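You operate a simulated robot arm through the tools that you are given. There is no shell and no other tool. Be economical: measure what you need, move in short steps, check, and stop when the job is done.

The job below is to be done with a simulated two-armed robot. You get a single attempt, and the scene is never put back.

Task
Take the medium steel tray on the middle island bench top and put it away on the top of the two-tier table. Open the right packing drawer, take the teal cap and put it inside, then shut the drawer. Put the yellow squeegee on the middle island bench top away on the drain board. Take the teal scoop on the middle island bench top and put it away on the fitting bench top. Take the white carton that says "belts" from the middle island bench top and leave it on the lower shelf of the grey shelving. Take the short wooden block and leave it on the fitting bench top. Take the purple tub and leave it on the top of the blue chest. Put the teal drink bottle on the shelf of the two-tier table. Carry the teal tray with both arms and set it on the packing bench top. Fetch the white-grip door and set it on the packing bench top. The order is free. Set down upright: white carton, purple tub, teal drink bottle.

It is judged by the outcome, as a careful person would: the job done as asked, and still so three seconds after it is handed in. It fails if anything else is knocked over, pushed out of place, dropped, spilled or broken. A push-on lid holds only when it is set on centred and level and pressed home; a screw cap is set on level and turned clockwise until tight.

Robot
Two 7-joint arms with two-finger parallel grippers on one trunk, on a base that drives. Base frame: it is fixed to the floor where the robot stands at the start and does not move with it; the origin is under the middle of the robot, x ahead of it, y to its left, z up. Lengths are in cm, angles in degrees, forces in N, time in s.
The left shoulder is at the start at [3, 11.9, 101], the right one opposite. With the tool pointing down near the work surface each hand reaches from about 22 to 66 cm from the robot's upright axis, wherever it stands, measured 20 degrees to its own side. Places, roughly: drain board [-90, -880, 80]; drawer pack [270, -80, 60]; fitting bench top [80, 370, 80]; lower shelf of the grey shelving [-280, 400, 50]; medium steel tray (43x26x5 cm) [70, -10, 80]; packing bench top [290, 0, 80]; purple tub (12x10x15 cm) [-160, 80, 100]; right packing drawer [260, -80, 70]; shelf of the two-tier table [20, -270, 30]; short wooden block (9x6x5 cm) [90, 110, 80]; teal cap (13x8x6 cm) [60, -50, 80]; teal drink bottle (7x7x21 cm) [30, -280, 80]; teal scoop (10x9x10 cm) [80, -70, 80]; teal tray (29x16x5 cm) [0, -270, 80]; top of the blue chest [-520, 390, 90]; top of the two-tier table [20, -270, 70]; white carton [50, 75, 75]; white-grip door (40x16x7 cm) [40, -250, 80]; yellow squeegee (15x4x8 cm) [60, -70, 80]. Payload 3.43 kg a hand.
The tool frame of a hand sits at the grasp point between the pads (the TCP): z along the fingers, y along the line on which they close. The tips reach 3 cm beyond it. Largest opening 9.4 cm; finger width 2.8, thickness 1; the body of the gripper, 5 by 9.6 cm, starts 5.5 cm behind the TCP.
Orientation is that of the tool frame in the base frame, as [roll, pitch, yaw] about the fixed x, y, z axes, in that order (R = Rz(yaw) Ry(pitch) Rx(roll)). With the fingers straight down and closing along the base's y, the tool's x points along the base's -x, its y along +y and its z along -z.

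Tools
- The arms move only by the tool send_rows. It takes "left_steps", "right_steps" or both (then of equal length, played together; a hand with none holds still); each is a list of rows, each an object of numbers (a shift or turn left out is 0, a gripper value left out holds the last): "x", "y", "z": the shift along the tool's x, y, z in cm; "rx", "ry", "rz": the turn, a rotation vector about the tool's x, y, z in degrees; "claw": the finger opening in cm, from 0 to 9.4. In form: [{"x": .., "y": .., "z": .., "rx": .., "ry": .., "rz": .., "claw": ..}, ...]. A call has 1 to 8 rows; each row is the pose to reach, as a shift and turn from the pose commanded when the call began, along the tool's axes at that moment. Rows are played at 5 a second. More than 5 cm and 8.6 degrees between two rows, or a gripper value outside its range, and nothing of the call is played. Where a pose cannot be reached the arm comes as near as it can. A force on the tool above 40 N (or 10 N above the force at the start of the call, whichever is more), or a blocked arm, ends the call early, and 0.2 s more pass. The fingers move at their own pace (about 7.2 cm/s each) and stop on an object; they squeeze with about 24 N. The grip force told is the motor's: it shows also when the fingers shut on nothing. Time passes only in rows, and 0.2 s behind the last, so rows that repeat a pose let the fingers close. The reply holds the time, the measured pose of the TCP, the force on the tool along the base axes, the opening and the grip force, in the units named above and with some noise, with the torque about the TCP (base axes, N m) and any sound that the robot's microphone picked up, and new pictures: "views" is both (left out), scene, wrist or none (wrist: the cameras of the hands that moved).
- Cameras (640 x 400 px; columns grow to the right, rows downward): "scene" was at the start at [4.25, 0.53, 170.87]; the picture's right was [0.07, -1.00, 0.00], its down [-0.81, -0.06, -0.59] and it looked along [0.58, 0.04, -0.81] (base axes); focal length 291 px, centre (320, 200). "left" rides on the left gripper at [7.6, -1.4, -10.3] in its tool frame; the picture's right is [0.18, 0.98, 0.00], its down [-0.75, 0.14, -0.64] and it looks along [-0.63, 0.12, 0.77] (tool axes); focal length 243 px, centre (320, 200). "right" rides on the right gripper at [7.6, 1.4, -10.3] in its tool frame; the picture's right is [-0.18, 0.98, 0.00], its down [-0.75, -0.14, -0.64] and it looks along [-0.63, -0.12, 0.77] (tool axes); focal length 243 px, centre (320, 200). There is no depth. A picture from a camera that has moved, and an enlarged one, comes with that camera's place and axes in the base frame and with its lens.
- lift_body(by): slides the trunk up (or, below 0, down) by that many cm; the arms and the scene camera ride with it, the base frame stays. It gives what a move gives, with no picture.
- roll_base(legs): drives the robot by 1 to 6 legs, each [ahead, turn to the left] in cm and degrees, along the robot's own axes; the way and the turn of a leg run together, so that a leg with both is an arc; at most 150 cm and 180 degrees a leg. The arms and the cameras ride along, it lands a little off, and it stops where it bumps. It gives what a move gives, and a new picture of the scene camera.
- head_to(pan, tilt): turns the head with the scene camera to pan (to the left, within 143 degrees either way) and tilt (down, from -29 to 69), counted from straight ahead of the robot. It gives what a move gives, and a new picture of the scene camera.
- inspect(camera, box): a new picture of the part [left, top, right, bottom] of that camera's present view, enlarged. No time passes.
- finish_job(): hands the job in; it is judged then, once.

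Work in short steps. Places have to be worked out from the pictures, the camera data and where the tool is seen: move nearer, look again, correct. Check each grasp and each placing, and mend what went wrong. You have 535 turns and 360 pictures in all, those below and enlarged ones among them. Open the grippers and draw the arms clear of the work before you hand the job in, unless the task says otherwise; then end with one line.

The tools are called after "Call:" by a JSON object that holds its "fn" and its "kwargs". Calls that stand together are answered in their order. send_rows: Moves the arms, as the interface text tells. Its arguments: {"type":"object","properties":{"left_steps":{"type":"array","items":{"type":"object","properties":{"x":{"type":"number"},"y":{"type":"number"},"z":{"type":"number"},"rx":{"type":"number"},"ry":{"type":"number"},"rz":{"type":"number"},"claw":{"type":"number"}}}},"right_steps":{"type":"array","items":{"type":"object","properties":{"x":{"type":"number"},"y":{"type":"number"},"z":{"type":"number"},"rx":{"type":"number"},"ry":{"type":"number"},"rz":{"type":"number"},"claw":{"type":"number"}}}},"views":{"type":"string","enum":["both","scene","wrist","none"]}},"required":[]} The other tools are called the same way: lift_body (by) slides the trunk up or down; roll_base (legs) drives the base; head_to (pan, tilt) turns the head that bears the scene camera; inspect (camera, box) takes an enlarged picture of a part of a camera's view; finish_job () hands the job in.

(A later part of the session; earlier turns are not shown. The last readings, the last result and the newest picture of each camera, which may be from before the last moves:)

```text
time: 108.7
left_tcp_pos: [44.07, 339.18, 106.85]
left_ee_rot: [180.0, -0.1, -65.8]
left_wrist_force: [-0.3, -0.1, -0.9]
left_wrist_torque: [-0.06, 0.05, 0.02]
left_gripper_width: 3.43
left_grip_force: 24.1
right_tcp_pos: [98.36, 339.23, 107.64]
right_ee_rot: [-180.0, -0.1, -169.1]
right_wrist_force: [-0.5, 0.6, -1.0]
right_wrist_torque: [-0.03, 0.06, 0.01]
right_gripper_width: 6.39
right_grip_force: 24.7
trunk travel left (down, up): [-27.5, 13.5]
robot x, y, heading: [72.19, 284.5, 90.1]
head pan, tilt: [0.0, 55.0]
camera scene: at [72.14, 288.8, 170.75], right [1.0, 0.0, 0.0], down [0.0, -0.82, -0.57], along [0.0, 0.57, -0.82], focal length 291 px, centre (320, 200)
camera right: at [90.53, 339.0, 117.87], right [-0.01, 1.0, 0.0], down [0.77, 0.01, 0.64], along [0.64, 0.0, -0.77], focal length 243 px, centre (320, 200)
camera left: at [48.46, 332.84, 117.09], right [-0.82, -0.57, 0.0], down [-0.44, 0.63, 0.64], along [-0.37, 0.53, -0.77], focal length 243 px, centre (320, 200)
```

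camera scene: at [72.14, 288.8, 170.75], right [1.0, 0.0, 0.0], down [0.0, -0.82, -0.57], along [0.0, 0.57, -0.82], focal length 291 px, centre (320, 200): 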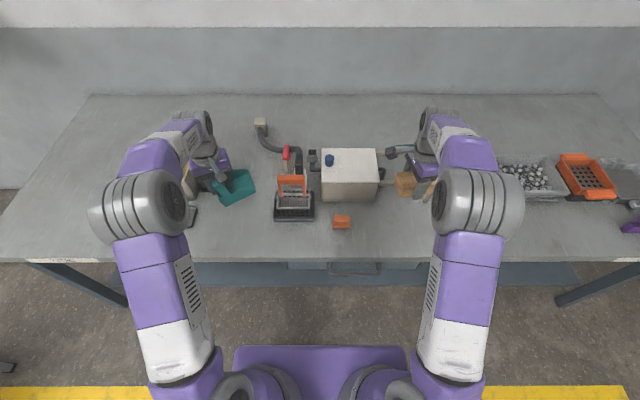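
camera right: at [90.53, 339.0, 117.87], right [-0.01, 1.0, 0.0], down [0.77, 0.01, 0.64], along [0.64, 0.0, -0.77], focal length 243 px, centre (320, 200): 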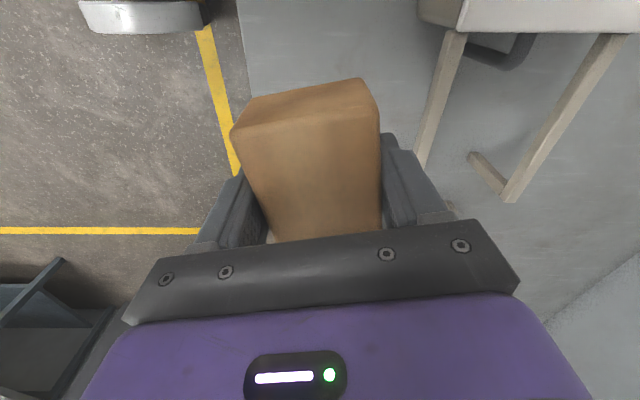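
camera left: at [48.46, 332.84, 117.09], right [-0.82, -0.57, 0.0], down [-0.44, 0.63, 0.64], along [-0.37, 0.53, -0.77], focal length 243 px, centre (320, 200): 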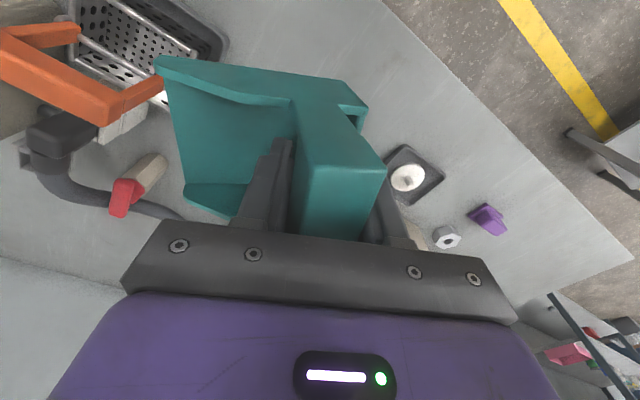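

Slight shifts for clearance, then lower both close to the surface.

Call:
{"fn": "send_rows", "kwargs": {"left_steps": [{"y": 2.2}, {"y": 2.2, "z": 4}, {"y": 2.2, "z": 8}, {"y": 2.2, "z": 12}, {"y": 2.2, "z": 16}, {"y": 2.2, "z": 18.5}], "right_steps": [{"x": 0.8, "y": -2.1, "z": 3}, {"x": 0.8, "y": -2.1, "z": 7.5}, {"x": 0.8, "y": -2.1, "z": 12}, {"x": 0.8, "y": -2.1, "z": 16.5}, {"x": 0.8, "y": -2.1, "z": 20.5}, {"x": 0.8, "y": -2.1, "z": 23}], "views": "both"}}

```text
time: 110.1
left_tcp_pos: [41.87, 338.26, 88.44]
left_ee_rot: [180.0, 0.0, -65.7]
left_wrist_force: [-0.3, -0.2, -0.5]
left_wrist_torque: [-0.03, 0.02, -0.01]
left_gripper_width: 3.43
left_grip_force: 24.2
right_tcp_pos: [97.49, 336.92, 85.1]
right_ee_rot: [-179.9, 0.0, -169.1]
right_wrist_force: [0.3, 0.3, -1.5]
right_wrist_torque: [0.0, 0.02, -0.06]
right_gripper_width: 6.39
right_grip_force: 24.1
trunk travel left (down, up): [-27.5, 13.5]
robot x, y, heading: [72.29, 284.35, 89.9]
head pan, tilt: [0.0, 55.0]
camera scene: at [72.06, 288.74, 170.75], right [1.0, 0.0, 0.0], down [0.0, -0.82, -0.57], along [0.0, 0.57, -0.82], focal length 291 px, centre (320, 200)
camera right: at [89.78, 336.73, 95.3], right [-0.01, 1.0, 0.0], down [0.77, 0.0, 0.64], along [0.64, 0.0, -0.77], focal length 243 px, centre (320, 200)
camera left: at [46.34, 331.99, 98.61], right [-0.82, -0.57, 0.0], down [-0.44, 0.63, 0.64], along [-0.37, 0.53, -0.77], focal length 243 px, centre (320, 200)
```

scene: 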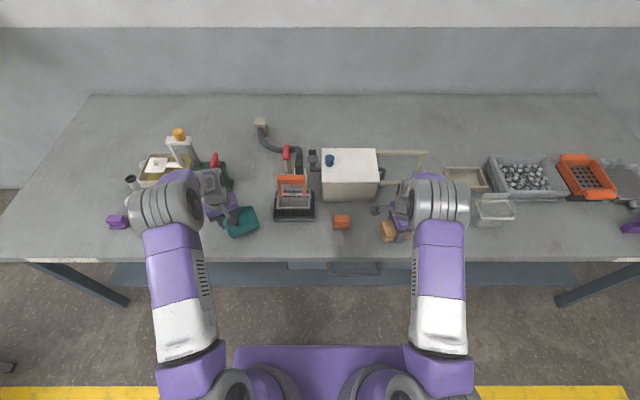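
right: 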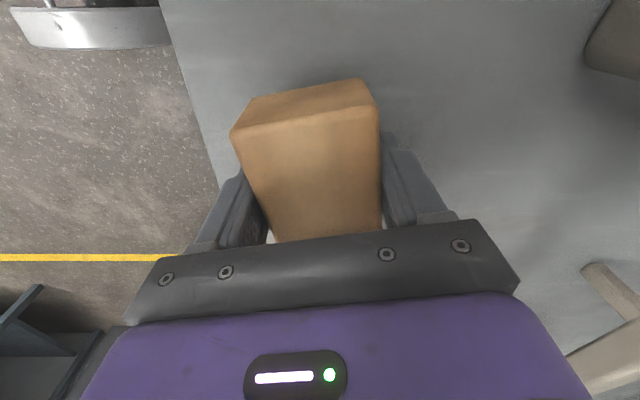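
left: 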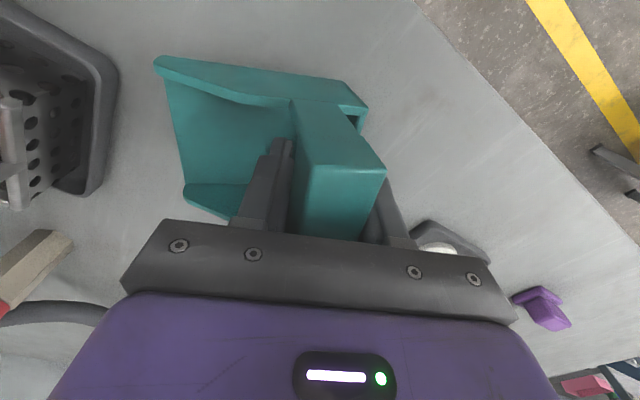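

Lower slowly until contact.

Call:
{"fn": "send_rows", "kwargs": {"left_steps": [{"z": 0.5}, {"z": 1}, {"z": 1.5}, {"z": 1.9}], "right_steps": [{"z": 0.6}, {"z": 1.2}, {"z": 1.7}, {"z": 2.1}], "views": "none"}}

```text
time: 111.1
left_tcp_pos: [42.02, 338.07, 86.65]
left_ee_rot: [-180.0, 0.0, -65.7]
left_wrist_force: [-0.4, 0.2, -0.4]
left_wrist_torque: [0.01, 0.01, 0.0]
left_gripper_width: 3.45
left_grip_force: 23.4
right_tcp_pos: [97.69, 336.81, 83.09]
right_ee_rot: [179.9, 0.0, -169.1]
right_wrist_force: [-1.3, -0.2, 6.8]
right_wrist_torque: [-0.31, 0.1, 0.0]
right_gripper_width: 6.39
right_grip_force: 23.4
trunk travel left (down, up): [-27.5, 13.5]
robot x, y, heading: [71.99, 284.74, 90.1]
head pan, tilt: [0.0, 55.0]
```

Right block touches. Release it, and lower the scoop a little more.

Call:
{"fn": "send_rows", "kwargs": {"left_steps": [{"z": 0.3}, {"z": 0.6}, {"z": 0.8}, {"z": 0.8}, {"z": 0.8}], "right_steps": [{"claw": 7.5}, {"claw": 9.2}, {"claw": 9.2}, {"claw": 9.2}, {"z": -2, "claw": 9.2}], "views": "wrist"}}

```text
time: 112.3
left_tcp_pos: [42.01, 338.07, 86.07]
left_ee_rot: [-179.9, 0.4, -65.7]
left_wrist_force: [-0.9, 1.6, 20.8]
left_wrist_torque: [0.0, 0.22, 0.08]
left_gripper_width: 3.44
left_grip_force: 23.6
right_tcp_pos: [97.61, 336.63, 84.99]
right_ee_rot: [-179.9, -0.1, -169.1]
right_wrist_force: [-0.8, 0.1, -0.6]
right_wrist_torque: [-0.03, 0.03, 0.01]
right_gripper_width: 9.2
right_grip_force: 0.0
trunk travel left (down, up): [-27.5, 13.5]
robot x, y, heading: [71.79, 284.27, 90.1]
head pan, tilt: [0.0, 55.0]
camera right: at [89.89, 336.45, 95.15], right [-0.01, 1.0, 0.0], down [0.77, 0.0, 0.64], along [0.64, 0.0, -0.77], focal length 243 px, centre (320, 200)
camera left: at [46.37, 331.77, 96.18], right [-0.82, -0.57, 0.0], down [-0.44, 0.62, 0.65], along [-0.37, 0.53, -0.76], focal length 243 px, centre (320, 200)
```

right: 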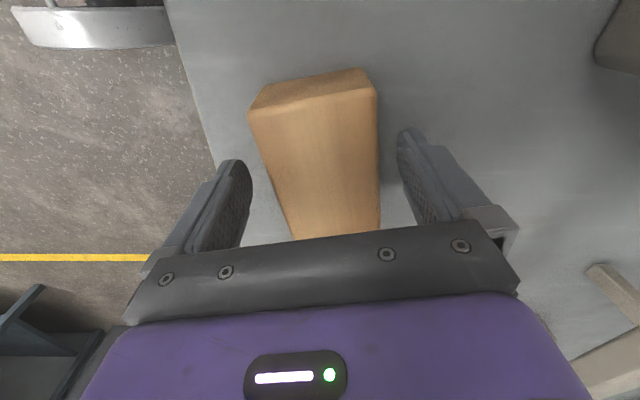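
left: 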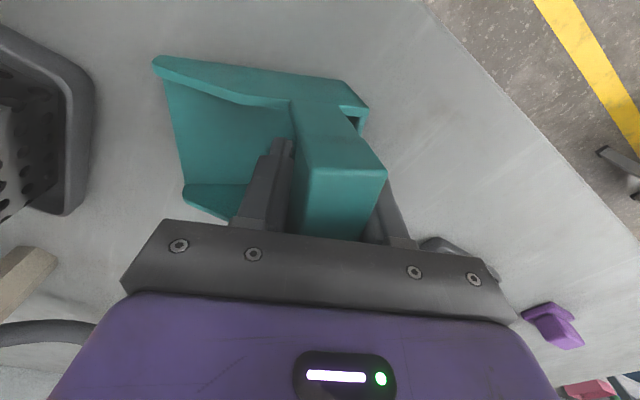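

Scoop is on the bench; release it and raise both hands.

Call:
{"fn": "send_rows", "kwargs": {"left_steps": [{"z": -0.3}, {"z": -0.3, "claw": 7}, {"z": -0.3, "claw": 7}, {"z": -0.3, "claw": 7}, {"z": -5, "claw": 7}, {"z": -10, "claw": 7}, {"z": -15, "claw": 7}, {"z": -20, "claw": 9.4}], "right_steps": [{"z": -4}, {"z": -8}, {"z": -12}, {"z": -16}, {"z": -20}, {"z": -23}, {"z": -23}, {"z": -23}], "views": "scene"}}

```text
time: 114.1
left_tcp_pos: [42.17, 337.97, 105.99]
left_ee_rot: [-180.0, 0.0, -65.6]
left_wrist_force: [-0.3, -0.2, -0.6]
left_wrist_torque: [0.0, 0.03, -0.06]
left_gripper_width: 9.39
left_grip_force: 0.2
right_tcp_pos: [97.54, 336.72, 108.08]
right_ee_rot: [179.9, 0.0, -169.1]
right_wrist_force: [-0.5, 0.5, 0.0]
right_wrist_torque: [-0.01, 0.02, -0.02]
right_gripper_width: 9.19
right_grip_force: 0.2
trunk travel left (down, up): [-27.5, 13.5]
robot x, y, heading: [72.17, 284.08, 89.8]
head pan, tilt: [0.0, 55.0]
camera scene: at [72.09, 288.57, 170.76], right [1.0, 0.0, 0.0], down [0.0, -0.82, -0.57], along [0.0, 0.57, -0.82], focal length 291 px, centre (320, 200)
```

scene: 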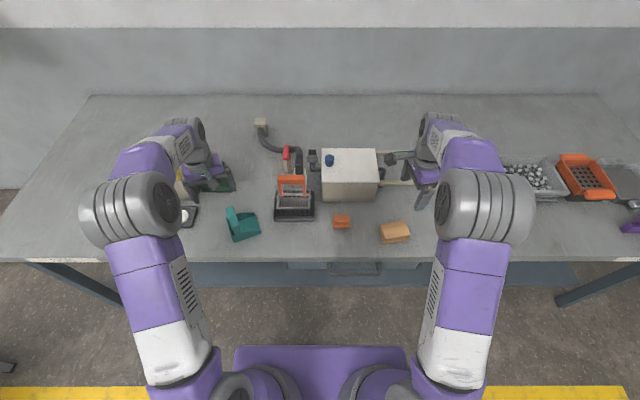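

Both placed well. Retract arms (turn the right hand back to neutral), then drive to the island for the "belts" carton.

Call:
{"fn": "send_rows", "kwargs": {"left_steps": [{"x": 3, "y": -1}, {"x": 6, "y": -2}, {"x": 9, "y": -3}, {"x": 12, "y": -4}, {"x": 15, "y": -5}, {"x": 18, "y": -6}, {"x": 21, "y": -8}, {"x": 21, "y": -8}], "right_steps": [{"x": 0, "y": -2, "rz": -8.5}, {"x": 2, "y": -4, "rz": -17}, {"x": 4, "y": -6, "rz": -25.5}, {"x": 6, "y": -8, "rz": -34}, {"x": 8, "y": -10, "rz": -42.5}, {"x": 10, "y": -12.5, "rz": -51}, {"x": 10, "y": -12.5, "rz": -59.5}, {"x": 10, "y": -12.5, "rz": -68}], "views": "none"}}

Call:
{"fn": "roll_base", "kwargs": {"legs": [[-35, 0], [0, 110], [86, 0], [0, 70], [118, 0], [0, 90]]}}

```text
time: 115.9
left_tcp_pos: [58.0, 322.23, 105.73]
left_ee_rot: [-179.8, -0.1, -65.6]
left_wrist_force: [-0.5, 0.3, 0.2]
left_wrist_torque: [0.0, 0.0, 0.0]
left_gripper_width: 9.38
left_grip_force: 0.0
right_tcp_pos: [90.02, 322.64, 108.0]
right_ee_rot: [180.0, 0.0, -101.0]
right_wrist_force: [0.6, 0.6, 0.6]
right_wrist_torque: [0.0, -0.01, 0.0]
right_gripper_width: 9.2
right_grip_force: 0.1
trunk travel left (down, up): [-27.5, 13.5]
robot x, y, heading: [72.36, 284.41, 89.8]
head pan, tilt: [0.0, 55.0]
```

```text
time: 139.3
left_tcp_pos: [32.21, 114.52, 105.88]
left_ee_rot: [-180.0, 0.0, -155.7]
left_wrist_force: [0.4, 0.2, -0.2]
left_wrist_torque: [0.0, 0.01, 0.0]
left_gripper_width: 9.39
left_grip_force: 0.0
right_tcp_pos: [32.57, 82.41, 107.9]
right_ee_rot: [179.9, 0.0, 169.0]
right_wrist_force: [0.1, 0.4, -0.2]
right_wrist_torque: [-0.02, 0.01, 0.0]
right_gripper_width: 9.2
right_grip_force: 0.0
trunk travel left (down, up): [-27.5, 13.5]
robot x, y, heading: [-5.39, 99.98, 0.1]
head pan, tilt: [0.0, 55.0]
camera scene: at [-1.48, 100.26, 170.75], right [0.0, -1.0, 0.0], down [-0.82, 0.0, -0.57], along [0.57, 0.0, -0.82], focal length 291 px, centre (320, 200)
```

scene: 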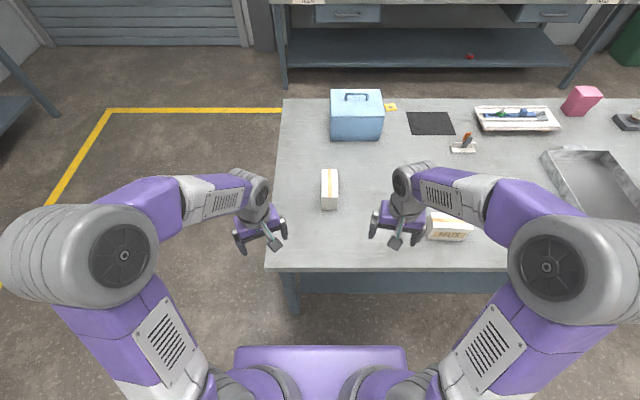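

Zoom to read the label.

Call:
{"fn": "inspect", "kwargs": {"camera": "scene", "box": [410, 200, 490, 250]}}

Call:
{"fn": "inspect", "kwargs": {"camera": "scene", "box": [290, 150, 370, 220]}}

```text
8.00 times, centred on (450, 225) of scene
camera zoom: at [-1.48, 100.26, 170.75], right [0.0, -1.0, 0.0], down [-0.82, 0.0, -0.57], along [0.57, 0.0, -0.82], focal length 2327 px, centre (-720, 0)
```

zoom: 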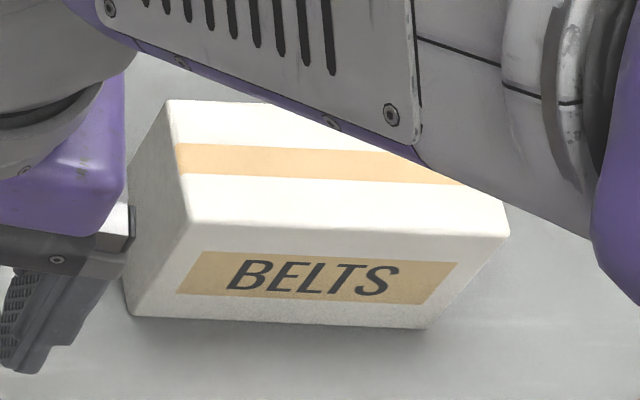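

```text
5.71 times, centred on (330, 185) of scene
camera zoom: at [-1.48, 100.26, 170.75], right [0.0, -1.0, 0.0], down [-0.82, 0.0, -0.57], along [0.57, 0.0, -0.82], focal length 1662 px, centre (263, 286)
```

zoom: 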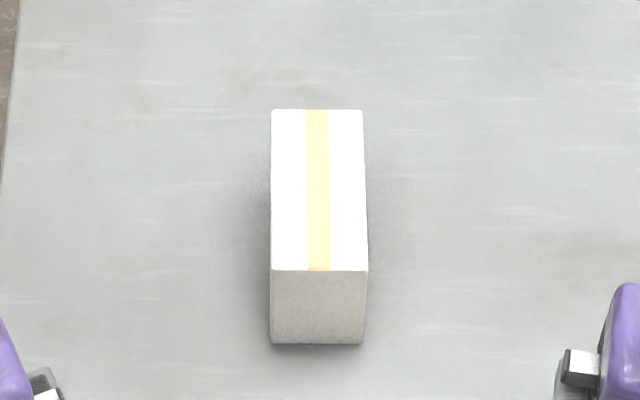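

BELTS carton centred ≈(48,56.5), long along y. To place it on a low shelf I want it gripped with a tilted tool along its length, so I'll first turn it 90° on the bench. Position the base.

Call:
{"fn": "roll_base", "kwargs": {"legs": [[0, -90], [25, 0], [0, 90], [4, 0]]}}

Call:
{"fn": "send_rows", "kwargs": {"right_steps": [{"x": -2, "y": -1, "rz": 8}, {"x": -5, "y": -1, "rz": 16}, {"x": -8, "y": -1, "rz": 24}, {"x": -11, "y": -1, "rz": 32}, {"x": -11, "y": -1, "rz": 40}, {"x": -11, "y": -1, "rz": 48}, {"x": -11, "y": -1, "rz": 56}, {"x": -11, "y": -1, "rz": 64}], "views": "wrist"}}

```text
time: 149.3
left_tcp_pos: [35.87, 90.08, 105.69]
left_ee_rot: [179.9, -0.2, -154.9]
left_wrist_force: [0.3, -0.8, 0.0]
left_wrist_torque: [0.01, -0.03, 0.01]
left_gripper_width: 9.4
left_grip_force: 0.0
right_tcp_pos: [36.77, 57.95, 107.84]
right_ee_rot: [-180.0, -0.1, 169.8]
right_wrist_force: [0.4, 0.6, -0.6]
right_wrist_torque: [-0.01, 0.02, 0.0]
right_gripper_width: 9.19
right_grip_force: 0.2
trunk travel left (down, up): [-27.5, 13.5]
robot x, y, heading: [-2.02, 75.36, 0.5]
head pan, tilt: [0.0, 55.0]
camera scene: at [2.48, 75.45, 170.75], right [0.01, -1.0, 0.0], down [-0.82, -0.01, -0.57], along [0.57, 0.01, -0.82], focal length 291 px, centre (320, 200)
```

scene: 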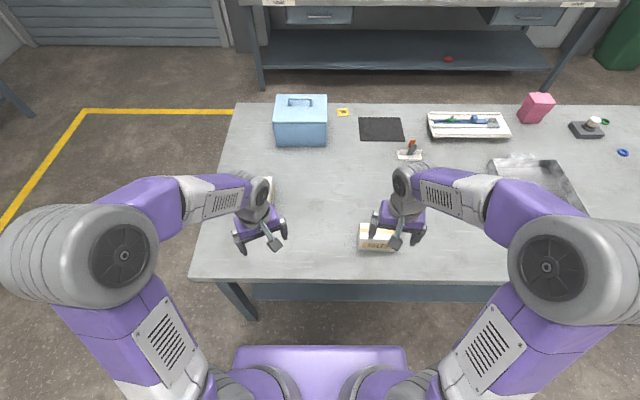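

```text
time: 151.2
left_tcp_pos: [35.87, 90.13, 105.69]
left_ee_rot: [180.0, 0.0, -154.9]
left_wrist_force: [-0.3, 0.4, 0.3]
left_wrist_torque: [-0.01, 0.0, -0.02]
left_gripper_width: 9.41
left_grip_force: 0.1
right_tcp_pos: [47.16, 55.07, 107.89]
right_ee_rot: [180.0, 0.0, 105.6]
right_wrist_force: [-0.6, -1.5, -0.7]
right_wrist_torque: [-0.01, 0.01, -0.01]
right_gripper_width: 9.22
right_grip_force: 0.0
trunk travel left (down, up): [-27.5, 13.5]
robot x, y, heading: [-1.69, 75.36, 0.8]
head pan, tilt: [0.0, 55.0]
camera right: at [46.58, 62.56, 118.1], right [1.0, 0.09, 0.0], down [0.07, -0.76, 0.64], along [0.06, -0.64, -0.77], focal length 243 px, centre (320, 200)
```

right: 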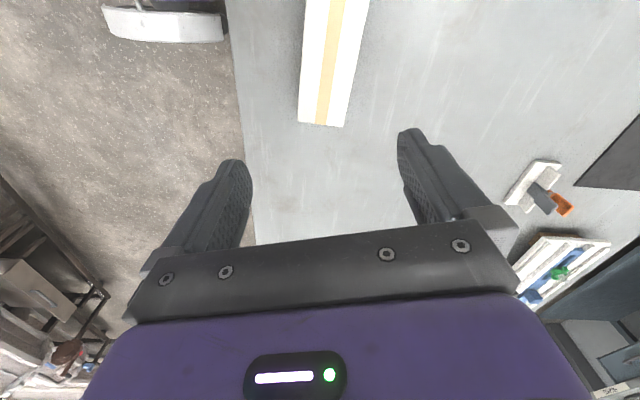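

Adjust over carton centre (48.1,57) and go down part-way.

Call:
{"fn": "send_rows", "kwargs": {"right_steps": [{"x": 1, "y": 0.7, "z": 2, "rz": 8}, {"x": 1.6, "y": 1.4, "z": 4, "rz": 15.6}, {"x": 1.6, "y": 1.4, "z": 8, "rz": 15.6}, {"x": 1.6, "y": 1.4, "z": 12, "rz": 15.6}], "views": "both"}}

```text
time: 152.2
left_tcp_pos: [35.88, 90.06, 105.72]
left_ee_rot: [180.0, -0.1, -154.9]
left_wrist_force: [-0.1, -0.8, -0.6]
left_wrist_torque: [0.03, 0.0, -0.02]
left_gripper_width: 9.41
left_grip_force: 0.0
right_tcp_pos: [48.22, 56.76, 95.87]
right_ee_rot: [180.0, 0.0, 90.1]
right_wrist_force: [1.2, -0.3, -0.6]
right_wrist_torque: [0.02, 0.01, 0.03]
right_gripper_width: 9.18
right_grip_force: 0.0
trunk travel left (down, up): [-27.5, 13.5]
robot x, y, heading: [-1.76, 75.49, 0.8]
head pan, tilt: [0.0, 55.0]
camera scene: at [2.4, 75.44, 170.75], right [0.01, -1.0, 0.0], down [-0.82, -0.01, -0.57], along [0.57, 0.01, -0.82], focal length 291 px, centre (320, 200)
camera right: at [49.71, 64.24, 106.06], right [0.98, -0.18, 0.0], down [-0.14, -0.75, 0.64], along [-0.12, -0.63, -0.77], focal length 243 px, centre (320, 200)
```

scene: 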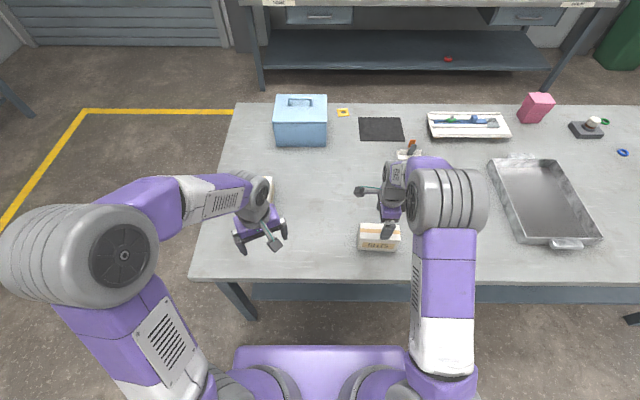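
right: 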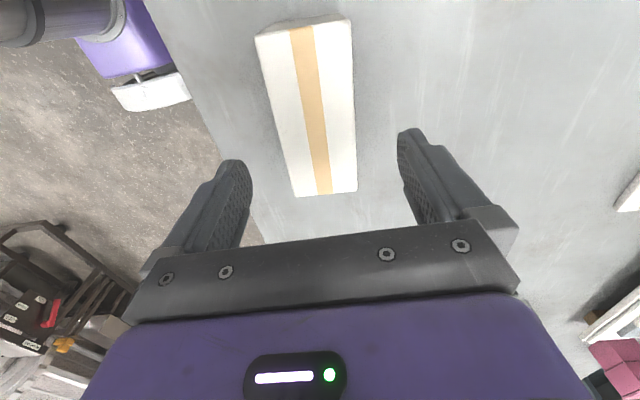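

Grip the carton and lift it a few cm.

Call:
{"fn": "send_rows", "kwargs": {"right_steps": [{"x": -0.4, "y": -0.5, "z": 4, "rz": 4.7}, {"x": -0.4, "y": -0.5, "z": 8, "rz": 4.7}, {"x": -0.4, "y": -0.5, "z": 11.4, "rz": 4.7}, {"x": -0.4, "y": -0.5, "z": 11.4, "rz": 4.7, "claw": 0}, {"x": -0.4, "y": -0.5, "z": 11.4, "rz": 4.7, "claw": 0}, {"x": -0.4, "y": -0.5, "z": 11.4, "rz": 4.7, "claw": 0}, {"x": -0.4, "y": -0.5, "z": 8, "rz": 4.7, "claw": 0}, {"x": -0.4, "y": -0.5, "z": 6, "rz": 4.7, "claw": 0}], "views": "wrist"}}

```text
time: 153.9
left_tcp_pos: [35.84, 90.09, 105.75]
left_ee_rot: [-180.0, 0.0, -154.9]
left_wrist_force: [0.0, 0.1, 0.3]
left_wrist_torque: [0.01, 0.0, 0.02]
left_gripper_width: 9.36
left_grip_force: 0.0
right_tcp_pos: [47.55, 56.71, 89.94]
right_ee_rot: [-179.9, 0.0, 85.3]
right_wrist_force: [0.3, -0.4, -3.3]
right_wrist_torque: [0.05, 0.0, -0.02]
right_gripper_width: 6.44
right_grip_force: 24.1
trunk travel left (down, up): [-27.5, 13.5]
robot x, y, heading: [-2.01, 75.54, 0.5]
head pan, tilt: [0.0, 55.0]
camera right: at [49.65, 64.02, 100.03], right [0.97, -0.26, 0.0], down [-0.2, -0.74, 0.64], along [-0.17, -0.62, -0.77], focal length 243 px, centre (320, 200)
```

right: 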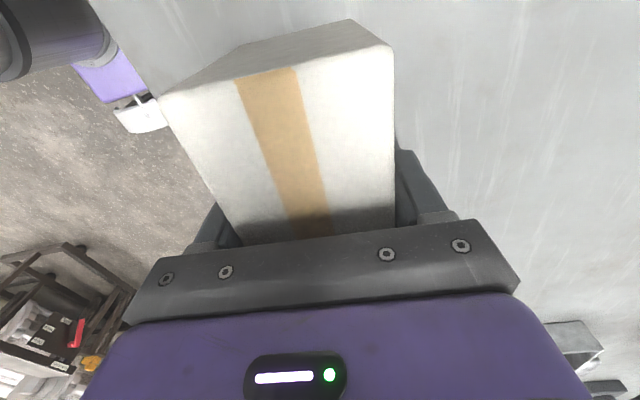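

Rotate it 90° in the air, moving slightly inward.

Call:
{"fn": "send_rows", "kwargs": {"right_steps": [{"x": 1, "y": 1, "rz": -8.5}, {"x": 2, "y": 2, "rz": -17}, {"x": 3, "y": 3, "rz": -25.5}, {"x": 4.3, "y": 3.2, "rz": -34}, {"x": 4.3, "y": 3.2, "rz": -42.5}, {"x": 4.3, "y": 3.2, "rz": -51}, {"x": 4.3, "y": 3.2, "rz": -59.5}, {"x": 4.3, "y": 3.2, "rz": -68}], "views": "none"}}

Call:
{"fn": "send_rows", "kwargs": {"right_steps": [{"rz": -8.5}, {"rz": -17}, {"rz": -26, "z": 1.5}, {"rz": -26, "z": 3}, {"rz": -26, "z": 4}, {"rz": -26, "z": 4.8}, {"rz": -26, "z": 5.2}], "views": "wrist"}}

```text
time: 155.8
left_tcp_pos: [35.88, 90.08, 105.72]
left_ee_rot: [-180.0, 0.1, -154.9]
left_wrist_force: [-0.3, -1.3, 0.0]
left_wrist_torque: [-0.03, 0.03, 0.01]
left_gripper_width: 9.42
left_grip_force: 0.1
right_tcp_pos: [51.12, 60.57, 89.94]
right_ee_rot: [180.0, 0.0, 153.5]
right_wrist_force: [-1.0, 0.3, -2.1]
right_wrist_torque: [-0.02, 0.0, -0.01]
right_gripper_width: 6.41
right_grip_force: 24.1
trunk travel left (down, up): [-27.5, 13.5]
robot x, y, heading: [-2.06, 75.3, 0.6]
head pan, tilt: [0.0, 55.0]
```

```text
refused: row 3 steps farther than a row can; nothing moved
```

Call:
{"fn": "send_rows", "kwargs": {"right_steps": [{"rz": -8.5}, {"rz": -17}, {"rz": -25.5, "z": 1.5}, {"rz": -25.5, "z": 3}, {"rz": -25.5, "z": 4}, {"rz": -25.5, "z": 4.8}, {"rz": -25.5, "z": 5.2}], "views": "wrist"}}

```text
time: 157.3
left_tcp_pos: [35.8, 90.21, 105.72]
left_ee_rot: [-179.9, 0.0, -154.9]
left_wrist_force: [0.8, 0.1, 0.1]
left_wrist_torque: [-0.01, 0.03, 0.0]
left_gripper_width: 9.39
left_grip_force: 0.0
right_tcp_pos: [51.27, 60.56, 84.78]
right_ee_rot: [-180.0, 0.0, 178.9]
right_wrist_force: [-0.1, -0.5, -3.4]
right_wrist_torque: [0.02, 0.02, -0.01]
right_gripper_width: 6.43
right_grip_force: 23.8
trunk travel left (down, up): [-27.5, 13.5]
robot x, y, heading: [-1.75, 75.37, 0.8]
head pan, tilt: [0.0, 55.0]
camera right: at [43.65, 61.92, 94.86], right [0.2, 0.98, 0.0], down [0.75, -0.16, 0.64], along [0.63, -0.13, -0.77], focal length 243 px, centre (320, 200)
```

right: 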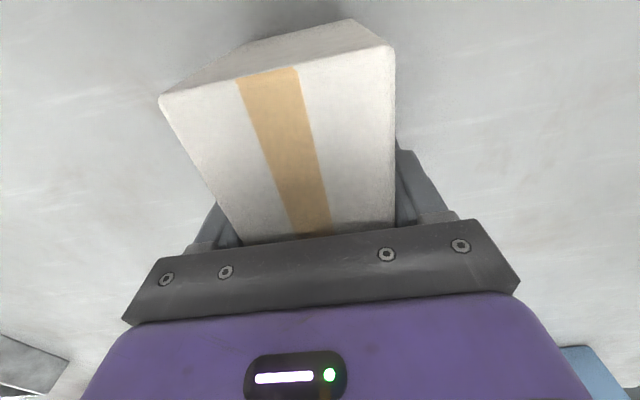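

Set it down, release, raise and tilt the tool 45° forward.

Call:
{"fn": "send_rows", "kwargs": {"right_steps": [{"z": 0.3}, {"z": 0.45}, {"z": 0.45, "claw": 9.4}, {"z": 0.45, "claw": 9.4}, {"z": 0.45, "claw": 9.4}, {"z": -4, "claw": 9.4}, {"z": -8, "claw": 9.4}, {"z": -12, "claw": 9.4}], "views": "wrist"}}

Call:
{"fn": "send_rows", "kwargs": {"right_steps": [{"x": 2, "ry": -8}, {"x": 4, "ry": -16}, {"x": 6, "ry": -24}, {"x": 8, "ry": -32}, {"x": 8, "ry": -40}, {"x": 8, "ry": -45}], "views": "both"}}

```text
time: 159.2
left_tcp_pos: [35.73, 90.08, 105.8]
left_ee_rot: [179.9, 0.0, -154.9]
left_wrist_force: [-0.1, 0.3, 0.1]
left_wrist_torque: [-0.02, 0.0, -0.02]
left_gripper_width: 9.41
left_grip_force: 0.0
right_tcp_pos: [51.14, 60.51, 96.63]
right_ee_rot: [179.9, 0.0, 178.9]
right_wrist_force: [-0.4, 0.2, 0.7]
right_wrist_torque: [0.0, -0.05, 0.0]
right_gripper_width: 9.41
right_grip_force: 0.1
trunk travel left (down, up): [-27.5, 13.5]
robot x, y, heading: [-1.44, 75.08, 0.6]
head pan, tilt: [0.0, 55.0]
camera right: at [43.59, 61.99, 106.89], right [0.2, 0.98, 0.0], down [0.75, -0.16, 0.64], along [0.63, -0.13, -0.77], focal length 243 px, centre (320, 200)
```

right: 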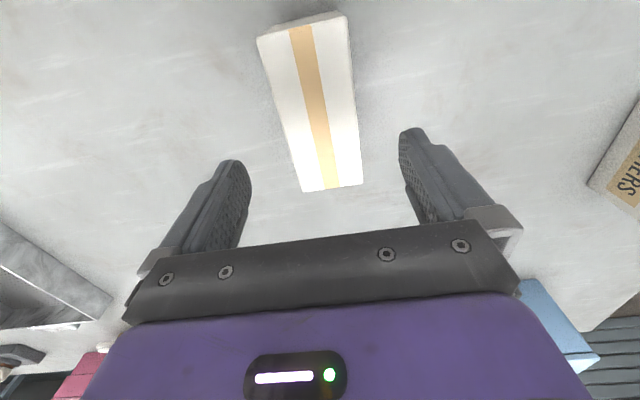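

```text
time: 160.6
left_tcp_pos: [35.89, 90.03, 105.79]
left_ee_rot: [180.0, 0.0, -154.9]
left_wrist_force: [1.2, 0.4, 0.2]
left_wrist_torque: [-0.03, 0.01, 0.0]
left_gripper_width: 9.38
left_grip_force: 0.1
right_tcp_pos: [43.18, 60.58, 96.67]
right_ee_rot: [-180.0, 45.1, 178.9]
right_wrist_force: [-0.7, 1.4, -0.6]
right_wrist_torque: [0.02, -0.02, -0.02]
right_gripper_width: 9.41
right_grip_force: 0.1
trunk travel left (down, up): [-27.5, 13.5]
robot x, y, heading: [-1.89, 75.27, 0.6]
head pan, tilt: [0.0, 55.0]
camera scene: at [2.3, 75.44, 170.75], right [0.01, -1.0, 0.0], down [-0.82, -0.01, -0.57], along [0.57, 0.01, -0.82], focal length 291 px, centre (320, 200)
camera right: at [30.51, 62.15, 98.5], right [0.15, 0.98, 0.13], down [0.07, -0.14, 0.99], along [0.99, -0.14, -0.09], focal length 243 px, centre (320, 200)
```

scene: 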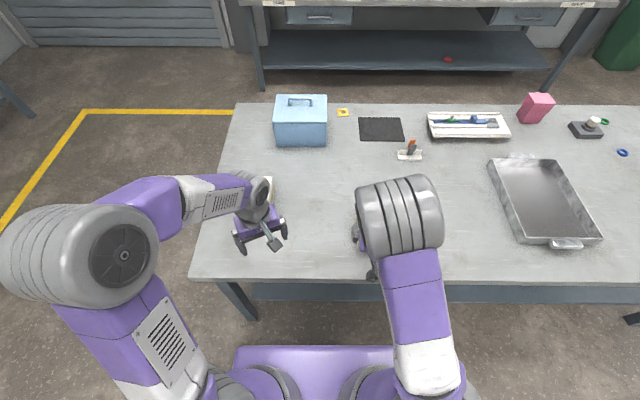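
right: 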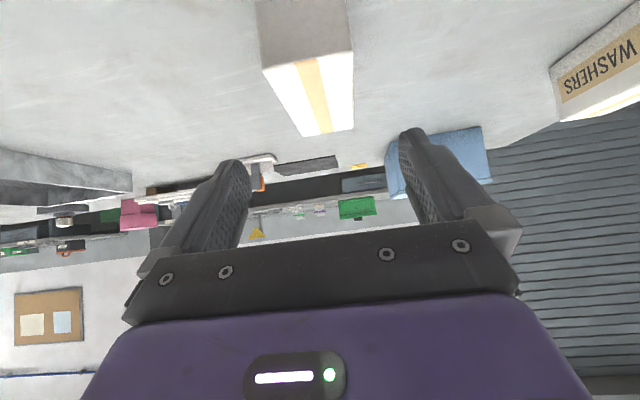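

Approach the carton's near end with the tilted tool: TCP to (47.5,60.5,84).

Call:
{"fn": "send_rows", "kwargs": {"right_steps": [{"x": 1.5, "z": 3}, {"x": 3, "z": 6}, {"x": 4.5, "z": 9}, {"x": 5.9, "z": 12}], "views": "wrist"}}

```text
time: 161.6
left_tcp_pos: [35.87, 90.04, 105.67]
left_ee_rot: [-179.9, -0.1, -155.0]
left_wrist_force: [-0.1, -0.1, -0.7]
left_wrist_torque: [0.01, 0.01, -0.01]
left_gripper_width: 9.42
left_grip_force: 0.1
right_tcp_pos: [47.61, 60.37, 83.9]
right_ee_rot: [180.0, 45.0, 178.8]
right_wrist_force: [0.2, 0.2, 0.0]
right_wrist_torque: [-0.01, 0.02, 0.03]
right_gripper_width: 9.41
right_grip_force: 0.1
trunk travel left (down, up): [-27.5, 13.5]
robot x, y, heading: [-2.15, 75.67, 0.9]
head pan, tilt: [0.0, 55.0]
camera right: at [34.92, 61.92, 85.65], right [0.15, 0.98, 0.13], down [0.08, -0.14, 0.99], along [0.99, -0.14, -0.1], focal length 243 px, centre (320, 200)
```

right: 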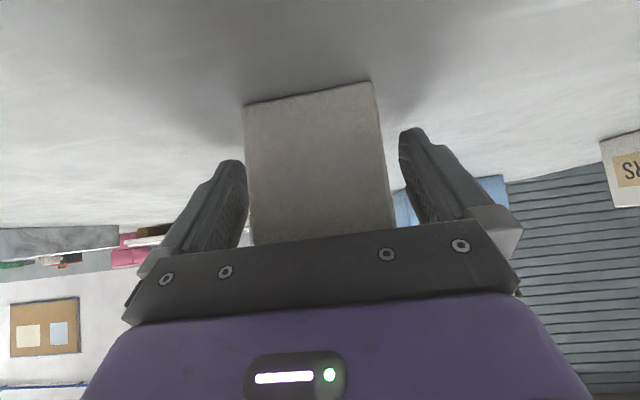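

Fingers straddle the carton; close and lift.

Call:
{"fn": "send_rows", "kwargs": {"right_steps": [{"claw": 0}, {"claw": 0}, {"claw": 0}, {"x": -1.4, "z": -1.4, "claw": 0}, {"x": -4, "z": -4, "claw": 0}, {"x": -7, "z": -7, "claw": 0}, {"x": -10, "z": -10, "claw": 0}], "views": "wrist"}}

```text
time: 163.2
left_tcp_pos: [35.77, 89.96, 105.79]
left_ee_rot: [-180.0, 0.1, -154.8]
left_wrist_force: [0.2, -0.5, -0.4]
left_wrist_torque: [-0.03, -0.03, -0.01]
left_gripper_width: 9.39
left_grip_force: 0.1
right_tcp_pos: [47.53, 60.59, 98.05]
right_ee_rot: [-180.0, 45.0, 179.1]
right_wrist_force: [-0.4, 0.0, -4.1]
right_wrist_torque: [-0.01, 0.13, -0.01]
right_gripper_width: 6.42
right_grip_force: 24.1
trunk travel left (down, up): [-27.5, 13.5]
robot x, y, heading: [-1.88, 75.54, 0.9]
head pan, tilt: [0.0, 55.0]
camera right: at [34.89, 62.04, 99.96], right [0.15, 0.98, 0.13], down [0.08, -0.14, 0.99], along [0.99, -0.14, -0.1], focal length 243 px, centre (320, 200)
```

right: 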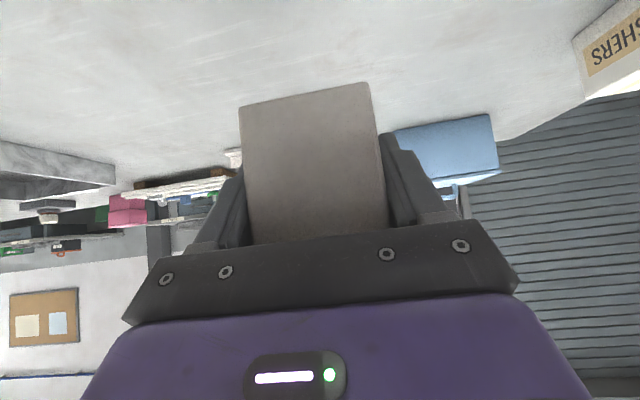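

Carton held level. Back off, turn around toward the wooden cabinet and look.

Call:
{"fn": "roll_base", "kwargs": {"legs": [[-25, 0], [0, 179], [35, 0]]}}

Call:
{"fn": "head_to", "kwargs": {"pan": 0, "tilt": 45}}

```text
time: 174.2
left_tcp_pos: [-100.33, 59.99, 105.69]
left_ee_rot: [-180.0, 0.0, 24.9]
left_wrist_force: [-0.1, -0.3, 0.1]
left_wrist_torque: [-0.01, 0.01, -0.02]
left_gripper_width: 9.41
left_grip_force: 0.0
right_tcp_pos: [-112.08, 89.56, 98.11]
right_ee_rot: [-180.0, 44.9, -1.1]
right_wrist_force: [-0.1, -0.7, -3.9]
right_wrist_torque: [0.01, -0.15, 0.01]
right_gripper_width: 6.41
right_grip_force: 23.9
trunk travel left (down, up): [-27.5, 13.5]
robot x, y, heading: [-62.54, 74.79, -179.3]
head pan, tilt: [0.0, 55.0]
camera scene: at [-66.88, 74.53, 170.75], right [-0.01, 1.0, 0.0], down [0.82, 0.01, -0.57], along [-0.57, -0.01, -0.82], focal length 291 px, centre (320, 200)
```

scene: 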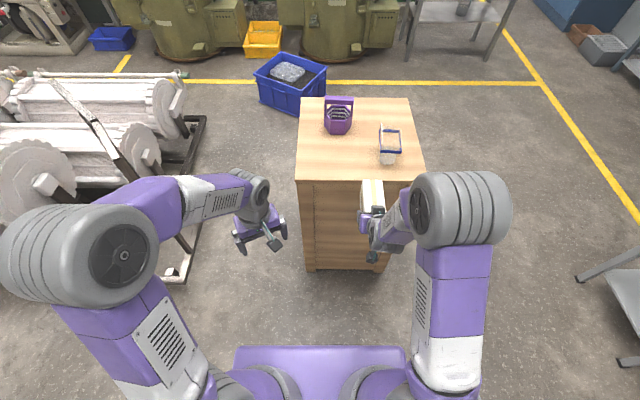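

```text
time: 174.9
left_tcp_pos: [-100.22, 59.93, 105.65]
left_ee_rot: [180.0, 0.0, 25.1]
left_wrist_force: [0.2, -0.7, 0.0]
left_wrist_torque: [-0.02, -0.02, -0.02]
left_gripper_width: 9.41
left_grip_force: 0.1
right_tcp_pos: [-111.97, 89.51, 98.07]
right_ee_rot: [180.0, 45.1, -1.1]
right_wrist_force: [-0.5, -0.2, -2.9]
right_wrist_torque: [0.01, -0.11, 0.0]
right_gripper_width: 6.42
right_grip_force: 24.1
trunk travel left (down, up): [-27.5, 13.5]
robot x, y, heading: [-62.49, 74.49, -179.3]
head pan, tilt: [0.0, 45.0]
camera scene: at [-67.71, 74.52, 172.09], right [-0.01, 1.0, 0.0], down [0.71, 0.01, -0.71], along [-0.71, -0.01, -0.71], focal length 291 px, centre (320, 200)
```

scene: 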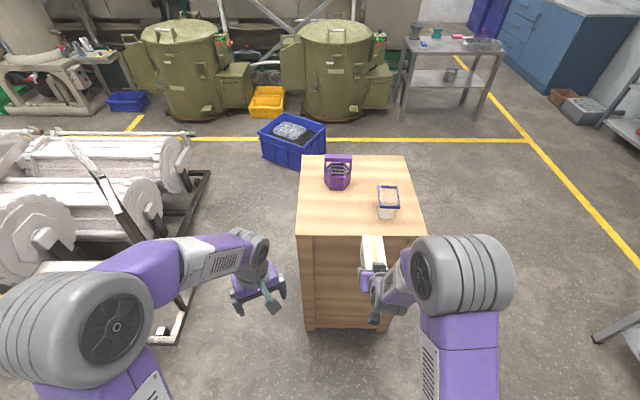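

Zoom on tub and jar.

Call:
{"fn": "inspect", "kwargs": {"camera": "scene", "box": [290, 140, 430, 240]}}

```text
4.00 times, centred on (360, 190) of scene
camera zoom: at [-67.71, 74.52, 172.09], right [-0.01, 1.0, 0.0], down [0.71, 0.01, -0.71], along [-0.71, -0.01, -0.71], focal length 1164 px, centre (160, 240)
```

zoom: 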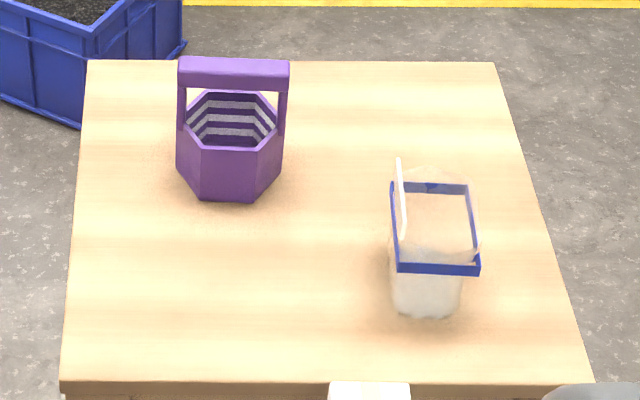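

Tub has a top bar along y; the jar handle reaches ~z 106, so I raise the trunk and retract the carton along the tool axis before driving in.

Call:
{"fn": "lift_body", "kwargs": {"by": 13.4}}

Call:
{"fn": "send_rows", "kwargs": {"right_steps": [{"z": -4}, {"z": -8, "y": -3}, {"z": -11.5, "y": -5}, {"z": -11.5, "y": -5}, {"z": -11.5, "y": -5}, {"z": -11.5, "y": -5}, {"z": -11.5, "y": -5}, {"z": -11.5, "y": -5}], "left_steps": [{"rz": -8.5}, {"rz": -17}, {"rz": -25.5}, {"rz": -34}, {"rz": -42.5}, {"rz": -51}, {"rz": -59.5}, {"rz": -65}], "views": "none"}}

Call:
{"fn": "roll_base", "kwargs": {"legs": [[0, -27], [45, 0], [0, 27]]}}

```text
time: 176.6
left_tcp_pos: [-100.16, 59.94, 119.12]
left_ee_rot: [-180.0, 0.0, 25.1]
left_wrist_force: [0.6, -0.3, -0.1]
left_wrist_torque: [-0.01, -0.01, -0.01]
left_gripper_width: 9.37
left_grip_force: 0.1
right_tcp_pos: [-111.99, 89.51, 111.41]
right_ee_rot: [-180.0, 44.9, -1.1]
right_wrist_force: [0.4, 0.0, -2.7]
right_wrist_torque: [0.01, -0.16, 0.03]
right_gripper_width: 6.42
right_grip_force: 23.5
trunk travel left (down, up): [-40.9, 0.1]
robot x, y, heading: [-62.45, 74.68, -179.6]
head pan, tilt: [0.0, 45.0]
```

```text
time: 178.4
left_tcp_pos: [-100.27, 60.05, 119.18]
left_ee_rot: [179.9, 0.0, 90.2]
left_wrist_force: [0.7, 0.4, -0.4]
left_wrist_torque: [-0.01, -0.05, 0.02]
left_gripper_width: 9.41
left_grip_force: 0.1
right_tcp_pos: [-104.23, 94.49, 119.63]
right_ee_rot: [-180.0, 44.8, -1.1]
right_wrist_force: [-0.4, -0.2, -2.7]
right_wrist_torque: [-0.01, -0.12, 0.01]
right_gripper_width: 6.41
right_grip_force: 23.6
right hand out of reach, approached as far as the arm can: row 3, 4, 5, 6, 7, 8
trunk travel left (down, up): [-40.9, 0.1]
robot x, y, heading: [-62.54, 74.93, -179.2]
head pan, tilt: [0.0, 45.0]
```

```text
time: 183.8
left_tcp_pos: [-140.34, 80.39, 119.11]
left_ee_rot: [-179.9, 0.0, 89.6]
left_wrist_force: [-0.6, 0.2, -0.3]
left_wrist_torque: [-0.02, 0.0, 0.04]
left_gripper_width: 9.4
left_grip_force: 0.1
right_tcp_pos: [-144.25, 115.14, 119.72]
right_ee_rot: [-180.0, 44.9, -1.4]
right_wrist_force: [-0.1, 0.8, -3.0]
right_wrist_torque: [0.03, -0.12, -0.04]
right_gripper_width: 6.41
right_grip_force: 24.0
trunk travel left (down, up): [-40.9, 0.1]
robot x, y, heading: [-102.59, 94.87, -179.7]
head pan, tilt: [0.0, 45.0]
camera scene: at [-107.8, 94.72, 185.49], right [0.0, 1.0, 0.0], down [0.71, 0.0, -0.71], along [-0.71, 0.0, -0.71], focal length 291 px, centre (320, 200)
```

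scene: 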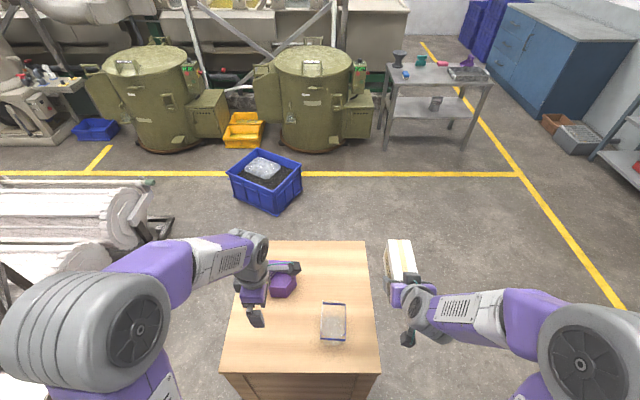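

Look through the left wrist camera.

Call:
{"fn": "inspect", "kwargs": {"camera": "left", "box": [0, 0, 640, 400]}}

```text
1.00 times, centred on (320, 200) of left (not enlarged: the box is as wide or as high as the picture)
camera zoom: at [-141.81, 88.12, 129.36], right [0.98, 0.18, 0.0], down [0.14, -0.75, 0.64], along [0.11, -0.63, -0.77], focal length 243 px, centre (320, 200)
```

zoom: 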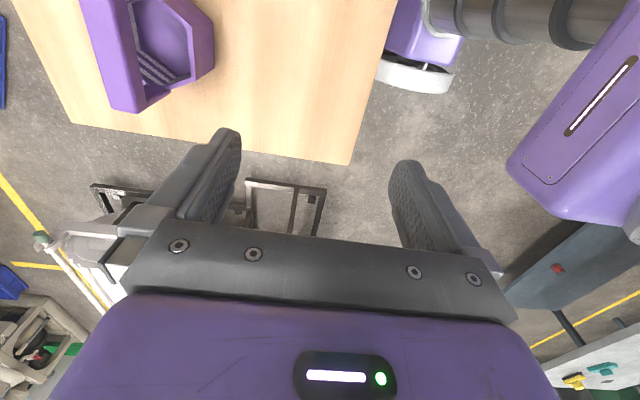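

Bar top at ≈(-159.5,80.7,103.4). Move over it.

Call:
{"fn": "send_rows", "kwargs": {"left_steps": [{"y": -4.8}, {"y": -9.6}, {"y": -14.4}, {"y": -19.2, "x": 0.2}, {"y": -19.2, "x": 0.2, "z": 4}, {"y": -19.2, "x": 0.2, "z": 7}], "views": "wrist"}}

```text
time: 185.2
left_tcp_pos: [-159.75, 80.88, 111.9]
left_ee_rot: [179.9, 0.0, 89.6]
left_wrist_force: [0.2, 0.6, -0.8]
left_wrist_torque: [0.0, 0.01, -0.02]
left_gripper_width: 9.41
left_grip_force: 0.1
right_tcp_pos: [-144.23, 115.1, 119.6]
right_ee_rot: [180.0, 44.9, -1.5]
right_wrist_force: [0.5, 0.3, -3.0]
right_wrist_torque: [-0.01, -0.17, 0.03]
right_gripper_width: 6.41
right_grip_force: 24.0
trunk travel left (down, up): [-40.9, 0.1]
robot x, y, heading: [-102.47, 94.49, -179.8]
head pan, tilt: [0.0, 45.0]
camera left: at [-161.12, 88.58, 122.13], right [0.98, 0.18, 0.0], down [0.14, -0.76, 0.64], along [0.11, -0.63, -0.77], focal length 243 px, centre (320, 200)
```

left: 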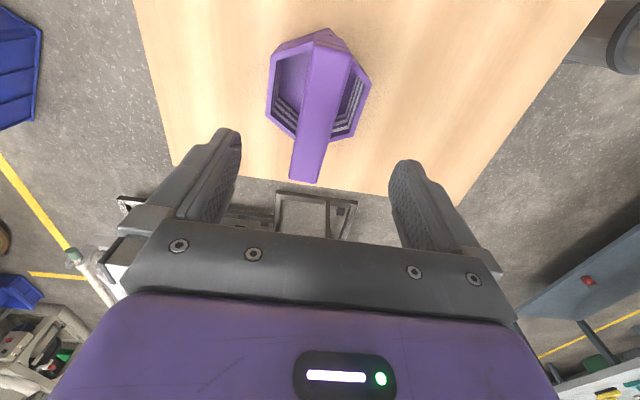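

Aligned. Descend and grip the bar.

Call:
{"fn": "send_rows", "kwargs": {"left_steps": [{"y": -0.4, "z": 4}, {"y": -0.4, "z": 7.5}, {"y": -0.4, "z": 10}, {"y": -0.4, "z": 10, "claw": 0}, {"y": -0.4, "z": 10, "claw": 0}, {"y": -0.4, "z": 10, "claw": 0}, {"y": -0.4, "z": 10, "claw": 0}, {"y": -0.4, "z": 8, "claw": 0}], "views": "wrist"}}

```text
time: 187.0
left_tcp_pos: [-159.78, 80.82, 104.14]
left_ee_rot: [179.9, 0.1, 89.5]
left_wrist_force: [-0.5, -0.7, -2.1]
left_wrist_torque: [0.03, -0.02, 0.02]
left_gripper_width: 3.21
left_grip_force: 24.1
right_tcp_pos: [-144.19, 115.0, 119.56]
right_ee_rot: [179.9, 45.0, -1.6]
right_wrist_force: [0.5, -0.2, -3.2]
right_wrist_torque: [0.0, -0.16, -0.02]
right_gripper_width: 6.44
right_grip_force: 23.9
trunk travel left (down, up): [-40.9, 0.1]
robot x, y, heading: [-102.62, 94.43, -179.8]
head pan, tilt: [0.0, 45.0]
camera left: at [-161.22, 88.6, 114.34], right [0.98, 0.18, 0.0], down [0.14, -0.75, 0.64], along [0.11, -0.63, -0.77], focal length 243 px, centre (320, 200)
```

left: 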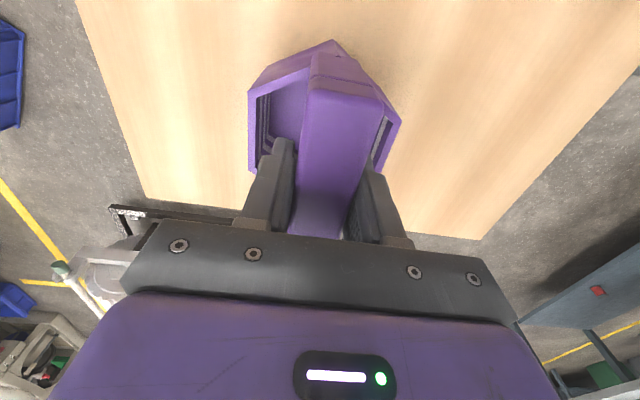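

Tub gripped. Lift, retract, then drive between cabinet and trolley to the shelving area.

Call:
{"fn": "send_rows", "kwargs": {"left_steps": [{"z": -4}, {"z": -8}, {"z": -12, "y": 3}, {"z": -16, "y": 7}, {"z": -18, "y": 11}, {"z": -18, "y": 16}], "views": "wrist"}}

Call:
{"fn": "roll_base", "kwargs": {"legs": [[-35, 0], [0, -90], [50, 0], [0, 90], [135, 0], [0, -90]]}}

```text
refused: row 4 steps farther than a row can; nothing moved
```

```text
time: 209.6
left_tcp_pos: [-215.13, 204.06, 104.11]
left_ee_rot: [-180.0, 0.1, -0.7]
left_wrist_force: [-0.1, 0.4, -1.4]
left_wrist_torque: [0.0, 0.01, -0.01]
left_gripper_width: 3.21
left_grip_force: 23.7
right_tcp_pos: [-180.93, 188.14, 119.45]
right_ee_rot: [179.9, 44.8, -91.8]
right_wrist_force: [-0.5, 0.1, -3.4]
right_wrist_torque: [-0.15, 0.0, 0.01]
right_gripper_width: 6.44
right_grip_force: 23.4
trunk travel left (down, up): [-40.9, 0.1]
robot x, y, heading: [-201.58, 146.85, 89.8]
head pan, tilt: [0.0, 45.0]
camera scene: at [-201.46, 151.84, 185.49], right [1.0, 0.0, 0.0], down [0.0, -0.71, -0.71], along [0.0, 0.71, -0.71], focal length 291 px, centre (320, 200)
```

scene: 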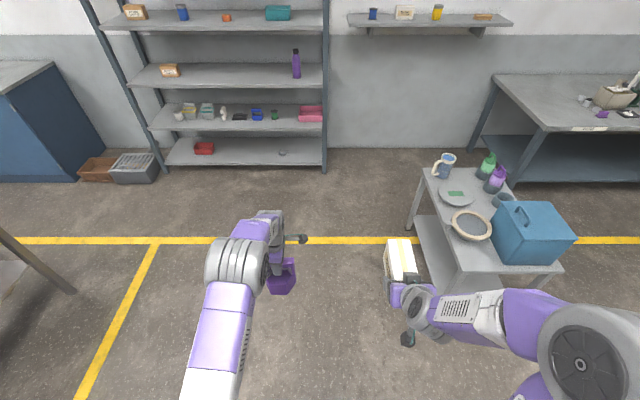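

Tub is still held. Lower shelf (z≈52) front edge y≈374; a gap exists around x≈-230. First raise and tuck the tub close to the robot.

Call:
{"fn": "send_rows", "kwargs": {"left_steps": [{"x": -2, "y": 3.5, "z": -2}, {"x": -4.5, "y": 7, "z": -4}, {"x": -7, "y": 10.5, "z": -6}, {"x": -9.5, "y": 14, "z": -8}, {"x": -12, "y": 17.5, "z": -10}, {"x": -14, "y": 20.5, "z": -12}, {"x": -16, "y": 23, "z": -14}], "views": "wrist"}}

```text
time: 211.2
left_tcp_pos: [-231.31, 181.04, 118.21]
left_ee_rot: [180.0, -0.1, -0.7]
left_wrist_force: [-0.8, -0.4, -1.2]
left_wrist_torque: [0.01, -0.02, -0.04]
left_gripper_width: 3.24
left_grip_force: 24.3
right_tcp_pos: [-181.08, 188.11, 119.59]
right_ee_rot: [180.0, 44.9, -91.8]
right_wrist_force: [-0.4, -0.5, -3.1]
right_wrist_torque: [-0.11, 0.01, 0.0]
right_gripper_width: 6.45
right_grip_force: 24.7
trunk travel left (down, up): [-40.9, 0.1]
robot x, y, heading: [-201.53, 146.71, 89.9]
head pan, tilt: [0.0, 45.0]
camera left: at [-223.75, 182.52, 128.43], right [0.17, -0.99, 0.0], down [-0.76, -0.13, 0.64], along [-0.63, -0.11, -0.77], focal length 243 px, centre (320, 200)
```

left: 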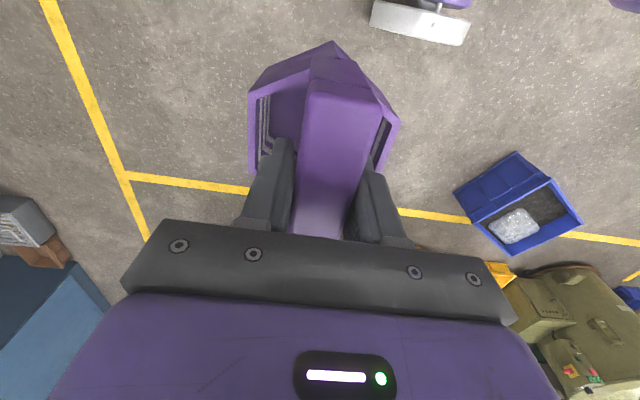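

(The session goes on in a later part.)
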